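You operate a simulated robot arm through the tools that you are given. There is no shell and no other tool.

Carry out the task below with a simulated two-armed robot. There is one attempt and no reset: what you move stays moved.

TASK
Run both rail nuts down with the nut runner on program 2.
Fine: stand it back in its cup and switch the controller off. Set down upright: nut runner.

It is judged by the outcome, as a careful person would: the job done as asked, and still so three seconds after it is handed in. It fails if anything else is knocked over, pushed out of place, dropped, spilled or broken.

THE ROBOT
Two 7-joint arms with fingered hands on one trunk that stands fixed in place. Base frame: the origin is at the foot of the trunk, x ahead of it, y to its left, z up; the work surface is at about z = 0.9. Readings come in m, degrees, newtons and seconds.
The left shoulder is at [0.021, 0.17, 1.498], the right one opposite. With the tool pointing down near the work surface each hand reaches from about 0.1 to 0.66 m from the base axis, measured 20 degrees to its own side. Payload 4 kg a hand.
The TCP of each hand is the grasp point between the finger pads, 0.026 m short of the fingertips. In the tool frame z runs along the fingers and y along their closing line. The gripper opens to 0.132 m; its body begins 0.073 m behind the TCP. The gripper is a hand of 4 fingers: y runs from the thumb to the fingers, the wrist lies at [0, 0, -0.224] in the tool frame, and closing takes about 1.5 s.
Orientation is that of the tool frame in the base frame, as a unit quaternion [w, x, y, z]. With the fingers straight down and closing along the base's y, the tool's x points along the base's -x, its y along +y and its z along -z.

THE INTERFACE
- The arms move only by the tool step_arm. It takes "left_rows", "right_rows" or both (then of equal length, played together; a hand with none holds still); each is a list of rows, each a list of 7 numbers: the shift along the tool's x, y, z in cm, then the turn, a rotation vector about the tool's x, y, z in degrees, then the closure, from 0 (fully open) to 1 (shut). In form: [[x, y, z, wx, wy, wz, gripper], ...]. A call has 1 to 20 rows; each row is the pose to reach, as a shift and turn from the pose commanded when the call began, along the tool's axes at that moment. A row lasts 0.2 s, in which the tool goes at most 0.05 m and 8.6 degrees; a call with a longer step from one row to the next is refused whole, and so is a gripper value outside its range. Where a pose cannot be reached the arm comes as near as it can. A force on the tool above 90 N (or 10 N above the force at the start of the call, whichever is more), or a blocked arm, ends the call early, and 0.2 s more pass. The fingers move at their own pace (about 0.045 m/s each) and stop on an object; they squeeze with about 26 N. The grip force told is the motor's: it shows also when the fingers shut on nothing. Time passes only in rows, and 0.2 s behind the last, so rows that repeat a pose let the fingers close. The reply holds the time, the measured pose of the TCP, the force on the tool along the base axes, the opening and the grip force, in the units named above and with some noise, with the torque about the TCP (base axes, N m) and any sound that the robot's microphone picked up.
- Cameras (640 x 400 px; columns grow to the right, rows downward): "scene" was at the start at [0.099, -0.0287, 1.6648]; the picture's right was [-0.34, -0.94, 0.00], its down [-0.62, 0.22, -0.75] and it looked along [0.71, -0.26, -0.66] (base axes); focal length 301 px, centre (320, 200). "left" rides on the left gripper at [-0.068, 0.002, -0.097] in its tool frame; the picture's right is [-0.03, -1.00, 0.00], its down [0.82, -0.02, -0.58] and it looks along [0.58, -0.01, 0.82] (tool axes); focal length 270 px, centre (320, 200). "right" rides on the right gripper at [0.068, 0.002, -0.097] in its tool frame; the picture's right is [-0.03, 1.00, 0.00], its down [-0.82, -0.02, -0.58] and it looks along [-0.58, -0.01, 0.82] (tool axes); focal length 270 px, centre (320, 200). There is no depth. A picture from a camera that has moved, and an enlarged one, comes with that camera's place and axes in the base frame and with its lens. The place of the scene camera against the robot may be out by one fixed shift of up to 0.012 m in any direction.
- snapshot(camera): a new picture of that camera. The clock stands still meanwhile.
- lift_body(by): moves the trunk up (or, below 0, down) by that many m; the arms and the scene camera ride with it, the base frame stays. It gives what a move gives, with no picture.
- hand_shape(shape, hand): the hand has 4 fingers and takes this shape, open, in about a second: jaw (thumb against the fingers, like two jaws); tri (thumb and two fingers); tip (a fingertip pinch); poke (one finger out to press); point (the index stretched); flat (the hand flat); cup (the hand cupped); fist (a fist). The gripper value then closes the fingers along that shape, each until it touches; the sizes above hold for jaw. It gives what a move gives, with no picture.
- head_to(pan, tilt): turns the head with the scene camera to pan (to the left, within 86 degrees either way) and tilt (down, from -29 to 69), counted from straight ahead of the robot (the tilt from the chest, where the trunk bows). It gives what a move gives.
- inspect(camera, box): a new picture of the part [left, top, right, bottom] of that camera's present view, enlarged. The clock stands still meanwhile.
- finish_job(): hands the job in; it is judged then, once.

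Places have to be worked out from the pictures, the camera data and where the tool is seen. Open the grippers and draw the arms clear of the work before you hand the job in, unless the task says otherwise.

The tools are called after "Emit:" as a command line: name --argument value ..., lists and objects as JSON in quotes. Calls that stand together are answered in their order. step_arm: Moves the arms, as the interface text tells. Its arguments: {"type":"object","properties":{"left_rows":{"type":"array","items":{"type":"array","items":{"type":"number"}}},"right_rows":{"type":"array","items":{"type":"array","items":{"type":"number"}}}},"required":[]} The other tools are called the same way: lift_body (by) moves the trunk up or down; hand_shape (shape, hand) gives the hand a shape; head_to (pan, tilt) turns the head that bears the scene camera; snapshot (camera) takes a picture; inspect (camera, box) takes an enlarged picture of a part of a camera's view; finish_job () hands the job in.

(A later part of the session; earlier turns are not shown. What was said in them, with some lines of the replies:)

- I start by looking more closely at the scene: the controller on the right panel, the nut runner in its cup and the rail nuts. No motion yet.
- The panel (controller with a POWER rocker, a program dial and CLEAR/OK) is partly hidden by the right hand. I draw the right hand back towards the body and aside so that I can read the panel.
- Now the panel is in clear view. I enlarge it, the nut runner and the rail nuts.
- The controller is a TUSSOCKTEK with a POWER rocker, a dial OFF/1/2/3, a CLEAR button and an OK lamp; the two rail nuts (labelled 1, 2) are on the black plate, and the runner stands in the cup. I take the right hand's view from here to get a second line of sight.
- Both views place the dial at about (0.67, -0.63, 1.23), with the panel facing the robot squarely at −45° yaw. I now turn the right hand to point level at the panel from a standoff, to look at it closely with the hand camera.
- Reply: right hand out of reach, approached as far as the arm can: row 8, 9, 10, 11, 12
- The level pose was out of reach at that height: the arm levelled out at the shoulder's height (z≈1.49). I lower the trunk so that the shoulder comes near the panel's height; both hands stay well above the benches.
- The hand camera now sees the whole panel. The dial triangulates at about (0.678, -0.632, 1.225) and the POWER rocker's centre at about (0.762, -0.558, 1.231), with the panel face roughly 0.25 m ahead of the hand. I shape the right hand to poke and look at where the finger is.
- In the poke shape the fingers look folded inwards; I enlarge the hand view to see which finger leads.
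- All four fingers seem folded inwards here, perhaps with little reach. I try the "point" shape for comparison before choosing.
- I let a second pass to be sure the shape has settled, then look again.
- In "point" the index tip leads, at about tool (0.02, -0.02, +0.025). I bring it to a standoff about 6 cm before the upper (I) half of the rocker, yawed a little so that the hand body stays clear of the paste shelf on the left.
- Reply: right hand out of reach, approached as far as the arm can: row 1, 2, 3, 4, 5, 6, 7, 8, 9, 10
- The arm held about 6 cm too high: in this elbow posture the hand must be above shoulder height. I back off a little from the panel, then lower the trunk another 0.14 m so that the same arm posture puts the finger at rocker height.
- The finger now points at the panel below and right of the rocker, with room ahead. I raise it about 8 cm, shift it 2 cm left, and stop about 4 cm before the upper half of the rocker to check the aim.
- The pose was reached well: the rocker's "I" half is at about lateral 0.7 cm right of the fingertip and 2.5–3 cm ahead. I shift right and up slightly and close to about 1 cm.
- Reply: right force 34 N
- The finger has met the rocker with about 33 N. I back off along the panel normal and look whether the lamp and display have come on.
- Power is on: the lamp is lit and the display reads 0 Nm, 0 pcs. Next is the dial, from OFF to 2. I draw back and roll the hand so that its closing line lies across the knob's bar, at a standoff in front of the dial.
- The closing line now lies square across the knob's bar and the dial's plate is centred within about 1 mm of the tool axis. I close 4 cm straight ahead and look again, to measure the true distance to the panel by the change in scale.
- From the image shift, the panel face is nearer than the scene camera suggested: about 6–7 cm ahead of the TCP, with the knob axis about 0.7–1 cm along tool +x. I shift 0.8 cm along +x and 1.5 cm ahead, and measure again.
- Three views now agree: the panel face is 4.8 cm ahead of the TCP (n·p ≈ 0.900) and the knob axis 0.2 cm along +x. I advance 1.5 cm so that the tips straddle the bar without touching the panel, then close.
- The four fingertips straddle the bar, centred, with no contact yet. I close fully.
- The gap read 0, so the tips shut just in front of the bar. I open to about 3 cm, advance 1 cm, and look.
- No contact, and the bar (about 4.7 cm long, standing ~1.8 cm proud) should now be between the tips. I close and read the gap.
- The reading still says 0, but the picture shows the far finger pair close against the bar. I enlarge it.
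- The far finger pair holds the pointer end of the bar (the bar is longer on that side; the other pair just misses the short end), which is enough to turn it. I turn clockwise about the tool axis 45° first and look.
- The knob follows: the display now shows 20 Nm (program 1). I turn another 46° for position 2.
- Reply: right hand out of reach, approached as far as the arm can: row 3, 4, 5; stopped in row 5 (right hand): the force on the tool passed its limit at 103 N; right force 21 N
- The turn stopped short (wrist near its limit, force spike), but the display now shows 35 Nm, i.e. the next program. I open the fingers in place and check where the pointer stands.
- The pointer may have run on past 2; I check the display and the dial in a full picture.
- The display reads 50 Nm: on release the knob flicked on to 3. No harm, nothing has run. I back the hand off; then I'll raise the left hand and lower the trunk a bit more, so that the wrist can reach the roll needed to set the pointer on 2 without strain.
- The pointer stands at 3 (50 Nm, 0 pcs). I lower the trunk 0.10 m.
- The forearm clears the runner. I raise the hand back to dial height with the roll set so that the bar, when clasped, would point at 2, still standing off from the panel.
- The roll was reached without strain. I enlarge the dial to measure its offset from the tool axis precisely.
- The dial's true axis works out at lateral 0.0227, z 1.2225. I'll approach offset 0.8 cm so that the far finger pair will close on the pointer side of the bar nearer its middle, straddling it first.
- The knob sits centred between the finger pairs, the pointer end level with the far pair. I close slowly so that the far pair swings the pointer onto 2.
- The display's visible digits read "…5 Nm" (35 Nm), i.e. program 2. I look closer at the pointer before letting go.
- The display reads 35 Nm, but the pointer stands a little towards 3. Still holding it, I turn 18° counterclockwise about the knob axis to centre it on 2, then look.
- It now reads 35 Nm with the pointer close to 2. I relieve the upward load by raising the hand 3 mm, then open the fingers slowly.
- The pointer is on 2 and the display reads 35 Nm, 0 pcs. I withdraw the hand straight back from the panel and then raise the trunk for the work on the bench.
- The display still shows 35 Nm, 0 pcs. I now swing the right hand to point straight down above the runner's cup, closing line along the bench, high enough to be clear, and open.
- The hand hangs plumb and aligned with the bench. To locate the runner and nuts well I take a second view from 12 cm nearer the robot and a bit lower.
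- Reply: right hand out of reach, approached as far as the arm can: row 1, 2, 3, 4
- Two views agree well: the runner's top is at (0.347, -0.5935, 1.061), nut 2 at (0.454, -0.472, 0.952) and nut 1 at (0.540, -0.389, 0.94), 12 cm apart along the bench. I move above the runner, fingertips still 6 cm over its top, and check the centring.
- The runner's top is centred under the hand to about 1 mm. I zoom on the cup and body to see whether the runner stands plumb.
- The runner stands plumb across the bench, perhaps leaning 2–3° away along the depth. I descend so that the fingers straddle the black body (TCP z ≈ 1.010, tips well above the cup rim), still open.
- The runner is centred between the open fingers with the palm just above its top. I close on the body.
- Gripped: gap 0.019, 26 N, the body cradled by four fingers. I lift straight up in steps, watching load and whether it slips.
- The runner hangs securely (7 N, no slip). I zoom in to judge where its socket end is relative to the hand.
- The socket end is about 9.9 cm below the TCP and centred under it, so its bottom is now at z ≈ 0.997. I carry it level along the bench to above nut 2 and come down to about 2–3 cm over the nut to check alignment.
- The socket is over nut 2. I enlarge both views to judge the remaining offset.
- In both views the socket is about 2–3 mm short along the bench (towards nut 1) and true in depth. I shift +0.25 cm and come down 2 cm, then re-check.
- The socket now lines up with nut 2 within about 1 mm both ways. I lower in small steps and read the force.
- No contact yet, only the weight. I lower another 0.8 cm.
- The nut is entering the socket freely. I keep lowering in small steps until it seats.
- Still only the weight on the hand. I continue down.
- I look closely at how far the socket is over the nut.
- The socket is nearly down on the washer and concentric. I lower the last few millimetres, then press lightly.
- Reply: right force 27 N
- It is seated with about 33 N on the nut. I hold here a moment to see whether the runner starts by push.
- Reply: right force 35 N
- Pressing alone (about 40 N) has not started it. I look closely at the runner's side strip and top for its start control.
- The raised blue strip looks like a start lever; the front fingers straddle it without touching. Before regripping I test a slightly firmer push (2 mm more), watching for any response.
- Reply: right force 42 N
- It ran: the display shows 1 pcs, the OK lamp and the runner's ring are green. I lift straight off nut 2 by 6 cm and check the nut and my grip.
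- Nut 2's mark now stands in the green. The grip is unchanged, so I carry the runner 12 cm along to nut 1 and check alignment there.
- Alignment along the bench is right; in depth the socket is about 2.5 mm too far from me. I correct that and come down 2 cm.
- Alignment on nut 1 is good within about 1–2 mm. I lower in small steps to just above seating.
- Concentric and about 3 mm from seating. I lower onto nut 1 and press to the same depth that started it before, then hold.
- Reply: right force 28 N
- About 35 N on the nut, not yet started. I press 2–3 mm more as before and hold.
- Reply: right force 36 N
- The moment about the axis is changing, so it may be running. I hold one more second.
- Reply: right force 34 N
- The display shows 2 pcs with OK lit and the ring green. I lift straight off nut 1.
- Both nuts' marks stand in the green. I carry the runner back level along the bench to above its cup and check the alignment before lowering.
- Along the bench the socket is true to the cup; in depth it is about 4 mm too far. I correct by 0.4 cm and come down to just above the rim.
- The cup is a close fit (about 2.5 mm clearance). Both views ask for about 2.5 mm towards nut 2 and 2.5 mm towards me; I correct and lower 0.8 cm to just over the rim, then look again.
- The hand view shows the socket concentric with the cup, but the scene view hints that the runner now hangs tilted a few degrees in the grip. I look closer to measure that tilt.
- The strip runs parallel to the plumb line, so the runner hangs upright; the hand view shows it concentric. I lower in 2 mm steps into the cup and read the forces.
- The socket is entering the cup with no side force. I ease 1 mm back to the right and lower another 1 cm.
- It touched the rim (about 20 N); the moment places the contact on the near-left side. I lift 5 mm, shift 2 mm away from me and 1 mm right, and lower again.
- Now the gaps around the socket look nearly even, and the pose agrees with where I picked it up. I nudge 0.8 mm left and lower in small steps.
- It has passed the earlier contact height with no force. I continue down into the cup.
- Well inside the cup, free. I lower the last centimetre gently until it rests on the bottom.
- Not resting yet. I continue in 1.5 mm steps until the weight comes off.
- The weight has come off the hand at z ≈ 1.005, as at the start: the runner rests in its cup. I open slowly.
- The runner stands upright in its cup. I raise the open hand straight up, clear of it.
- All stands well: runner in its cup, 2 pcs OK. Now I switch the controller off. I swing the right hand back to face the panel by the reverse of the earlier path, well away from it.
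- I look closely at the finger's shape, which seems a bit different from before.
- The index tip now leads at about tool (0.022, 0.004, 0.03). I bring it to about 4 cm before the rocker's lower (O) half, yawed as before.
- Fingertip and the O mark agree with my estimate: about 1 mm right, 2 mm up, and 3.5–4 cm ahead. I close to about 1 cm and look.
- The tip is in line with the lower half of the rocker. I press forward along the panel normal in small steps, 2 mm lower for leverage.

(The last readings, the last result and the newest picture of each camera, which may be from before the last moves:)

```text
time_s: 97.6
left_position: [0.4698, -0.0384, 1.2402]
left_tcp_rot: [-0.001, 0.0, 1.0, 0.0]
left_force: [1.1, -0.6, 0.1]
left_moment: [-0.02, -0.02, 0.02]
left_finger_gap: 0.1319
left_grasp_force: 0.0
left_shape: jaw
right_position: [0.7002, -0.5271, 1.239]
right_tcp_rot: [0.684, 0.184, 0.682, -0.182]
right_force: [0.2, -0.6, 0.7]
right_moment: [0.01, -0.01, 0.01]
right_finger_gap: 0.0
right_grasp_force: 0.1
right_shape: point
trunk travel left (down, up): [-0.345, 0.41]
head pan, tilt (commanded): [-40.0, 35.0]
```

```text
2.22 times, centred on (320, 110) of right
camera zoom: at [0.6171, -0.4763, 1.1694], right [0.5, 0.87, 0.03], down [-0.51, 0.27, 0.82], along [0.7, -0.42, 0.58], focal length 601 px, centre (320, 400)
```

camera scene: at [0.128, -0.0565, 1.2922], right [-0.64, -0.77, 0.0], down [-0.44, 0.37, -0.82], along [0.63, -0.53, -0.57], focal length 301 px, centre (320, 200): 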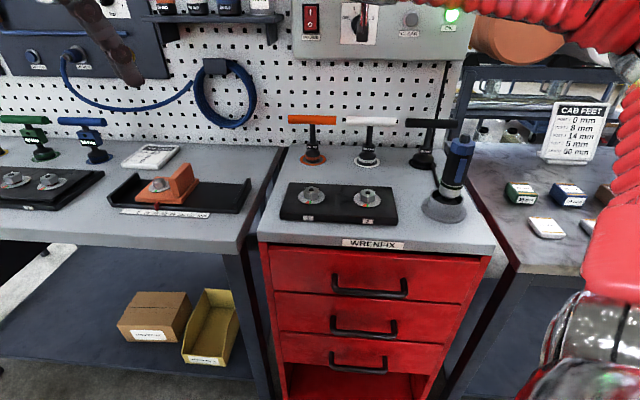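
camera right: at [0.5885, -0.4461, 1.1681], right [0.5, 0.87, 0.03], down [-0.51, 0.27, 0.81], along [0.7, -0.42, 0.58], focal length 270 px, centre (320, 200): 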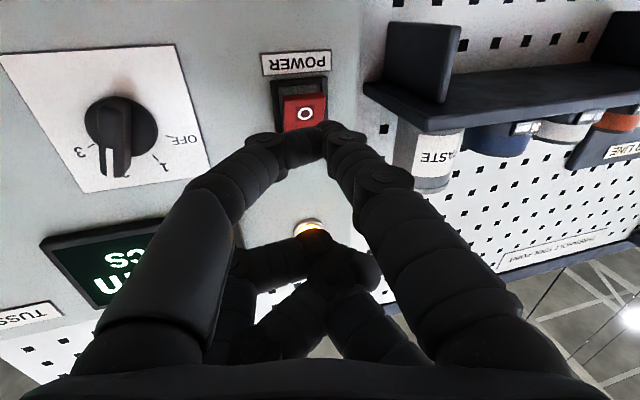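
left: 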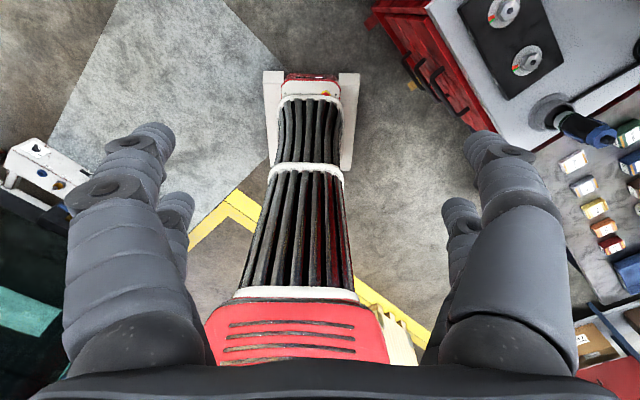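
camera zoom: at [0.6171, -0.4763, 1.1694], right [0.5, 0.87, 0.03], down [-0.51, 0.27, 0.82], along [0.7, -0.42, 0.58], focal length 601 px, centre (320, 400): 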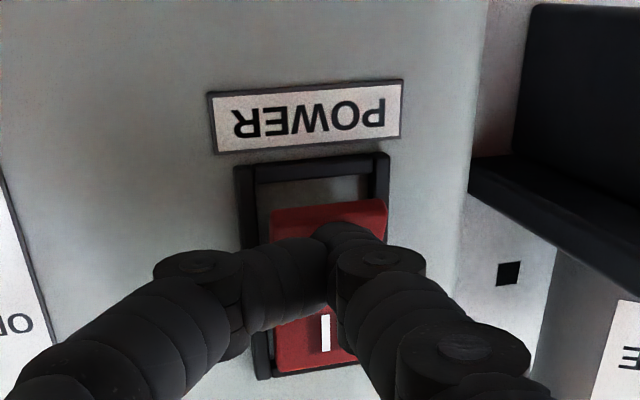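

No contact yet; the tip covers the O half. I press on in 4 mm steps.

Emit:
step_arm --right_rows '[[0, -0.1, 0.39, 0, 0, 0, 0], [0, -0.2, 0.77, 0, 0, 0, 0], [0, -0.28, 1.06, 0, 0, 0, 0]]'

Emit:
inspect --camera "right" --box '[200, 20, 440, 200]'

```text
time_s: 98.4
left_position: [0.4694, -0.0371, 1.2415]
left_tcp_rot: [0.0, 0.0, 1.0, 0.0]
left_force: [-0.5, 0.3, -0.4]
left_moment: [0.02, -0.02, -0.03]
left_finger_gap: 0.1318
left_grasp_force: 0.0
left_shape: jaw
right_position: [0.7067, -0.5336, 1.2388]
right_tcp_rot: [0.684, 0.183, 0.682, -0.182]
right_force: [-1.7, 2.3, -0.1]
right_moment: [0.06, -0.01, 0.05]
right_finger_gap: 0.0001
right_grasp_force: 0.1
right_shape: point
trunk travel left (down, up): [-0.345, 0.41]
head pan, tilt (commanded): [-40.0, 35.0]
```

```text
2.22 times, centred on (320, 110) of right
camera zoom: at [0.6253, -0.4834, 1.1694], right [0.5, 0.87, 0.03], down [-0.51, 0.27, 0.82], along [0.7, -0.42, 0.58], focal length 601 px, centre (320, 400)
```

zoom: 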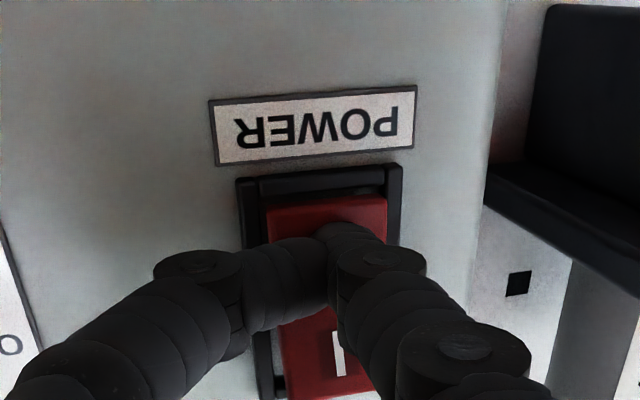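

Light contact (about 3 N) and the rocker seems to be moving. I press 6 mm further.

Emit:
step_arm --right_rows '[[0, -0.08, 0.29, 0, 0, 0, 0], [0, -0.15, 0.58, 0, 0, 0, 0], [0, -0.18, 0.68, 0, 0, 0, 0]]'

Emit:
snapshot --camera "right"

Emit:
inspect --camera "scene" --box '[280, 0, 480, 100]'

```text
time_s: 99.2
left_position: [0.4654, -0.0336, 1.2425]
left_tcp_rot: [0.002, 0.0, 1.0, -0.001]
left_force: [-0.2, 0.0, 0.9]
left_moment: [0.01, 0.02, -0.03]
left_finger_gap: 0.1315
left_grasp_force: 0.1
left_shape: jaw
right_position: [0.7089, -0.5316, 1.2391]
right_tcp_rot: [0.683, 0.181, 0.683, -0.181]
right_force: [-34.1, 28.1, -17.2]
right_moment: [0.54, 1.08, 0.6]
right_finger_gap: 0.0001
right_grasp_force: 0.1
right_shape: point
trunk travel left (down, up): [-0.345, 0.41]
head pan, tilt (commanded): [-40.0, 35.0]
```

```text
taken
camera right: at [0.6257, -0.4839, 1.1699], right [0.49, 0.87, 0.02], down [-0.51, 0.27, 0.82], along [0.7, -0.42, 0.58], focal length 270 px, centre (320, 200)
```

right: 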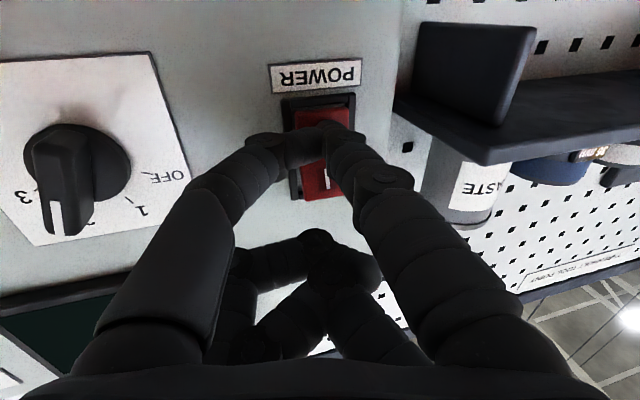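

```text
3.20 times, centred on (380, 50) of scene
camera zoom: at [0.1238, -0.0537, 1.2924], right [-0.64, -0.77, 0.0], down [-0.44, 0.37, -0.82], along [0.63, -0.53, -0.57], focal length 962 px, centre (128, 680)
```

zoom: 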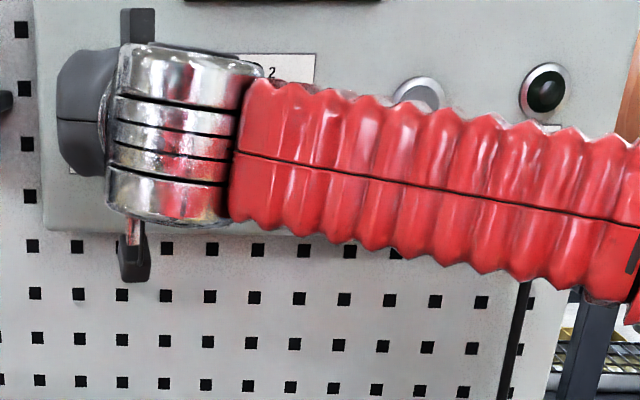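

The display and OK lamp are dark: the controller is off. I back straight off from the panel.

Emit:
step_arm --right_rows '[[0, 0.5, -1.9, 0, 0, 0, 0], [0, 1.0, -3.9, 0, 0, 0, 0], [0, 1.7, -6.5, 0, 0, 0, 0], [0, 2.5, -9.7, 0, 0, 0, 0], [0, 2.0, -13, 0, 0, 0, 0]]'

Emit:
snapshot --camera "right"

Emit:
snapshot --camera "scene"

```text
time_s: 100.4
left_position: [0.4681, -0.0377, 1.2412]
left_tcp_rot: [0.0, 0.0, 1.0, 0.0]
left_force: [0.0, -0.7, -0.1]
left_moment: [-0.02, -0.02, -0.02]
left_finger_gap: 0.1318
left_grasp_force: 0.2
left_shape: jaw
right_position: [0.6103, -0.4583, 1.2392]
right_tcp_rot: [0.684, 0.183, 0.682, -0.182]
right_force: [-0.5, 0.2, 0.5]
right_moment: [-0.04, 0.02, 0.01]
right_finger_gap: 0.0
right_grasp_force: 0.0
right_shape: point
trunk travel left (down, up): [-0.345, 0.41]
head pan, tilt (commanded): [-40.0, 35.0]
```

```text
taken
camera right: at [0.5268, -0.4071, 1.17], right [0.5, 0.87, 0.03], down [-0.51, 0.27, 0.81], along [0.7, -0.42, 0.58], focal length 270 px, centre (320, 200)
```

right: 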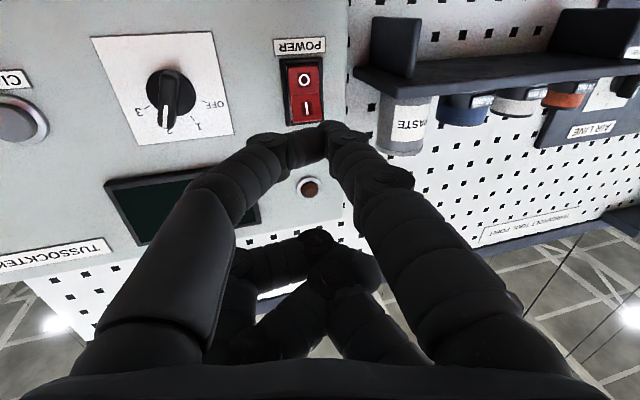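

```text
taken
camera scene: at [0.1276, -0.0564, 1.2921], right [-0.64, -0.77, 0.0], down [-0.44, 0.37, -0.82], along [0.63, -0.53, -0.57], focal length 301 px, centre (320, 200)
```

scene: 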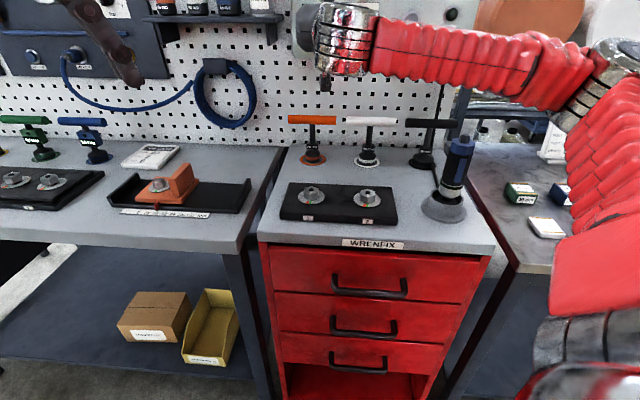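

Power lamp and display are dark and the rocker stays on O. I raise the trunk, open the right hand, and draw it back clear of the work.

Emit:
lift_body --by 0.2

Emit:
hand_shape --shape "jaw" --hand "right"

Emit:
step_arm --right_rows '[[0, -1, -3.5, 0, 0, 0, 0], [0, -2, -7, 0, 0, 0, 0], [-1, -3, -10.5, 0, 0, 0, 0], [-2, -4, -14, 0, 0, 0, 0]]'

Emit:
snapshot --camera "scene"

```text
time_s: 102.5
left_position: [0.4701, -0.0376, 1.4391]
left_tcp_rot: [-0.001, 0.0, 1.0, 0.0]
left_force: [-0.3, 0.1, 0.0]
left_moment: [0.01, 0.0, -0.01]
left_finger_gap: 0.132
left_grasp_force: 0.0
left_shape: jaw
right_position: [0.6105, -0.4564, 1.437]
right_tcp_rot: [0.683, 0.184, 0.682, -0.183]
right_force: [0.0, 0.7, -0.1]
right_moment: [0.0, -0.02, 0.01]
right_finger_gap: 0.0
right_grasp_force: 0.1
right_shape: point
trunk travel left (down, up): [-0.545, 0.21]
head pan, tilt (commanded): [-40.0, 35.0]
```

```text
time_s: 103.4
left_position: [0.4701, -0.0376, 1.441]
left_tcp_rot: [0.0, 0.0, 1.0, 0.0]
left_force: [0.1, -0.1, -0.1]
left_moment: [0.02, 0.03, 0.01]
left_finger_gap: 0.1319
left_grasp_force: 0.2
left_shape: jaw
right_position: [0.6103, -0.4568, 1.4381]
right_tcp_rot: [0.683, 0.183, 0.683, -0.183]
right_force: [-1.0, -0.6, -0.7]
right_moment: [0.02, -0.02, -0.02]
right_finger_gap: 0.1318
right_grasp_force: 0.0
right_shape: jaw
trunk travel left (down, up): [-0.545, 0.21]
head pan, tilt (commanded): [-40.0, 35.0]
```

```text
time_s: 104.4
left_position: [0.468, -0.0368, 1.4413]
left_tcp_rot: [0.0, 0.0, 1.0, 0.001]
left_force: [-0.2, -0.1, -0.5]
left_moment: [0.02, -0.06, -0.03]
left_finger_gap: 0.1319
left_grasp_force: 0.0
left_shape: jaw
right_position: [0.4664, -0.422, 1.457]
right_tcp_rot: [0.684, 0.184, 0.682, -0.183]
right_force: [-0.4, 0.7, -0.1]
right_moment: [0.0, 0.03, -0.04]
right_finger_gap: 0.132
right_grasp_force: 0.1
right_shape: jaw
trunk travel left (down, up): [-0.545, 0.21]
head pan, tilt (commanded): [-40.0, 35.0]
```

```text
taken
camera scene: at [0.0911, -0.0563, 1.4938], right [-0.64, -0.77, 0.0], down [-0.44, 0.37, -0.82], along [0.63, -0.53, -0.57], focal length 301 px, centre (320, 200)
```

scene: 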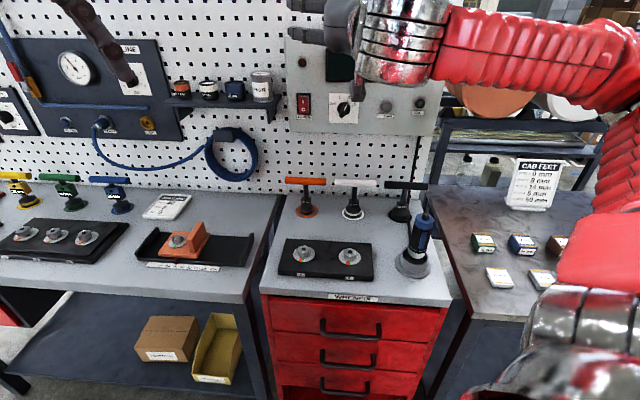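

The hand is clear and open. I check the final state of the panel, the nuts and the runner.

Emit:
inspect --camera "scene" --box '[280, 30, 440, 140]'

Emit:
inspect --camera "scene" --box '[270, 170, 450, 300]'

Emit:
inspect --camera "scene" --box '[380, 190, 450, 290]'

```text
3.64 times, centred on (360, 85) of scene
camera zoom: at [0.0911, -0.0563, 1.4938], right [-0.64, -0.77, 0.0], down [-0.44, 0.37, -0.82], along [0.63, -0.53, -0.57], focal length 1093 px, centre (174, 618)
```

zoom: 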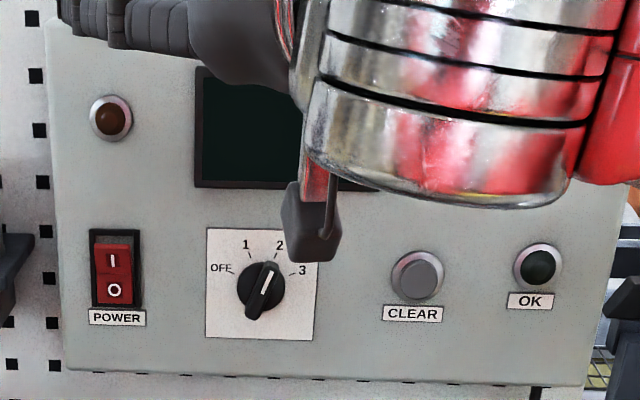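

```text
3.08 times, centred on (360, 235) of scene
camera zoom: at [0.0911, -0.0563, 1.4938], right [-0.64, -0.77, 0.0], down [-0.44, 0.37, -0.82], along [0.63, -0.53, -0.57], focal length 925 px, centre (197, 92)
```

zoom: 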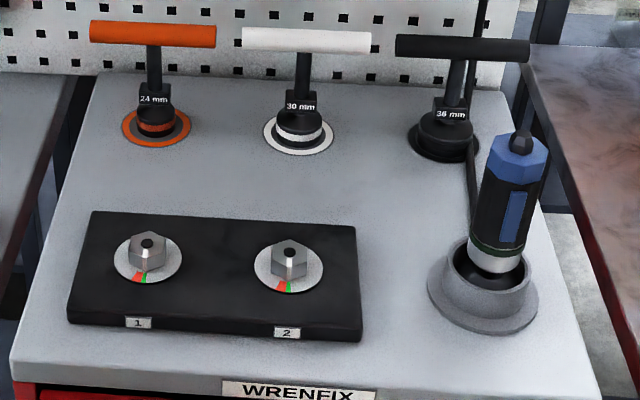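

```text
4.00 times, centred on (415, 240) of scene
camera zoom: at [0.0911, -0.0563, 1.4938], right [-0.64, -0.77, 0.0], down [-0.44, 0.37, -0.82], along [0.63, -0.53, -0.57], focal length 1203 px, centre (-60, 40)
```

zoom: 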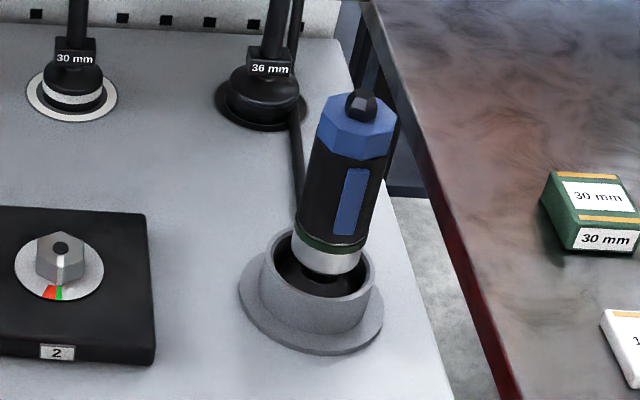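

Everything checks out:
- **Nuts:** both marks are in the green, 2 pcs were counted on program 2, and each showed OK.
- **Runner:** it stands upright in its cup.
- **Controller:** it is off, with the lamp and display dark and the rocker on O.
- **Surroundings:** nothing else has moved, both hands are open, and the arms are clear.

I hand the job in.

Emit:
finish_job

```text
The job is handed in.
```

Both rail nuts are run down on program 2. The display counted 2 pcs, the OK lamp lit for each, and both marks stand in the green. The nut runner is back upright in its cup, and the controller is switched off at the POWER rocker, with its lamp and display dark.

- **Dial overshoot:** while I was setting it, the program dial slipped past 2 to 3 for a moment. I brought it back to 2 (35 Nm on the display) before running anything.
- **Cup contact:** the socket touched the rim of the cup at about 20 N on the way back in. I lifted it, realigned it and lowered it in cleanly.
- **Dial left on 2:** I switched off at the rocker only, so the dial still points to 2, not OFF as it did at the start.
- **Torque reading:** program 2 showed 35 Nm. The job card on the left bench lists 40 Nm for program 2; I took it to be for a different job and followed the program number you gave.

In the last pictures I saw nothing else on the benches moved.
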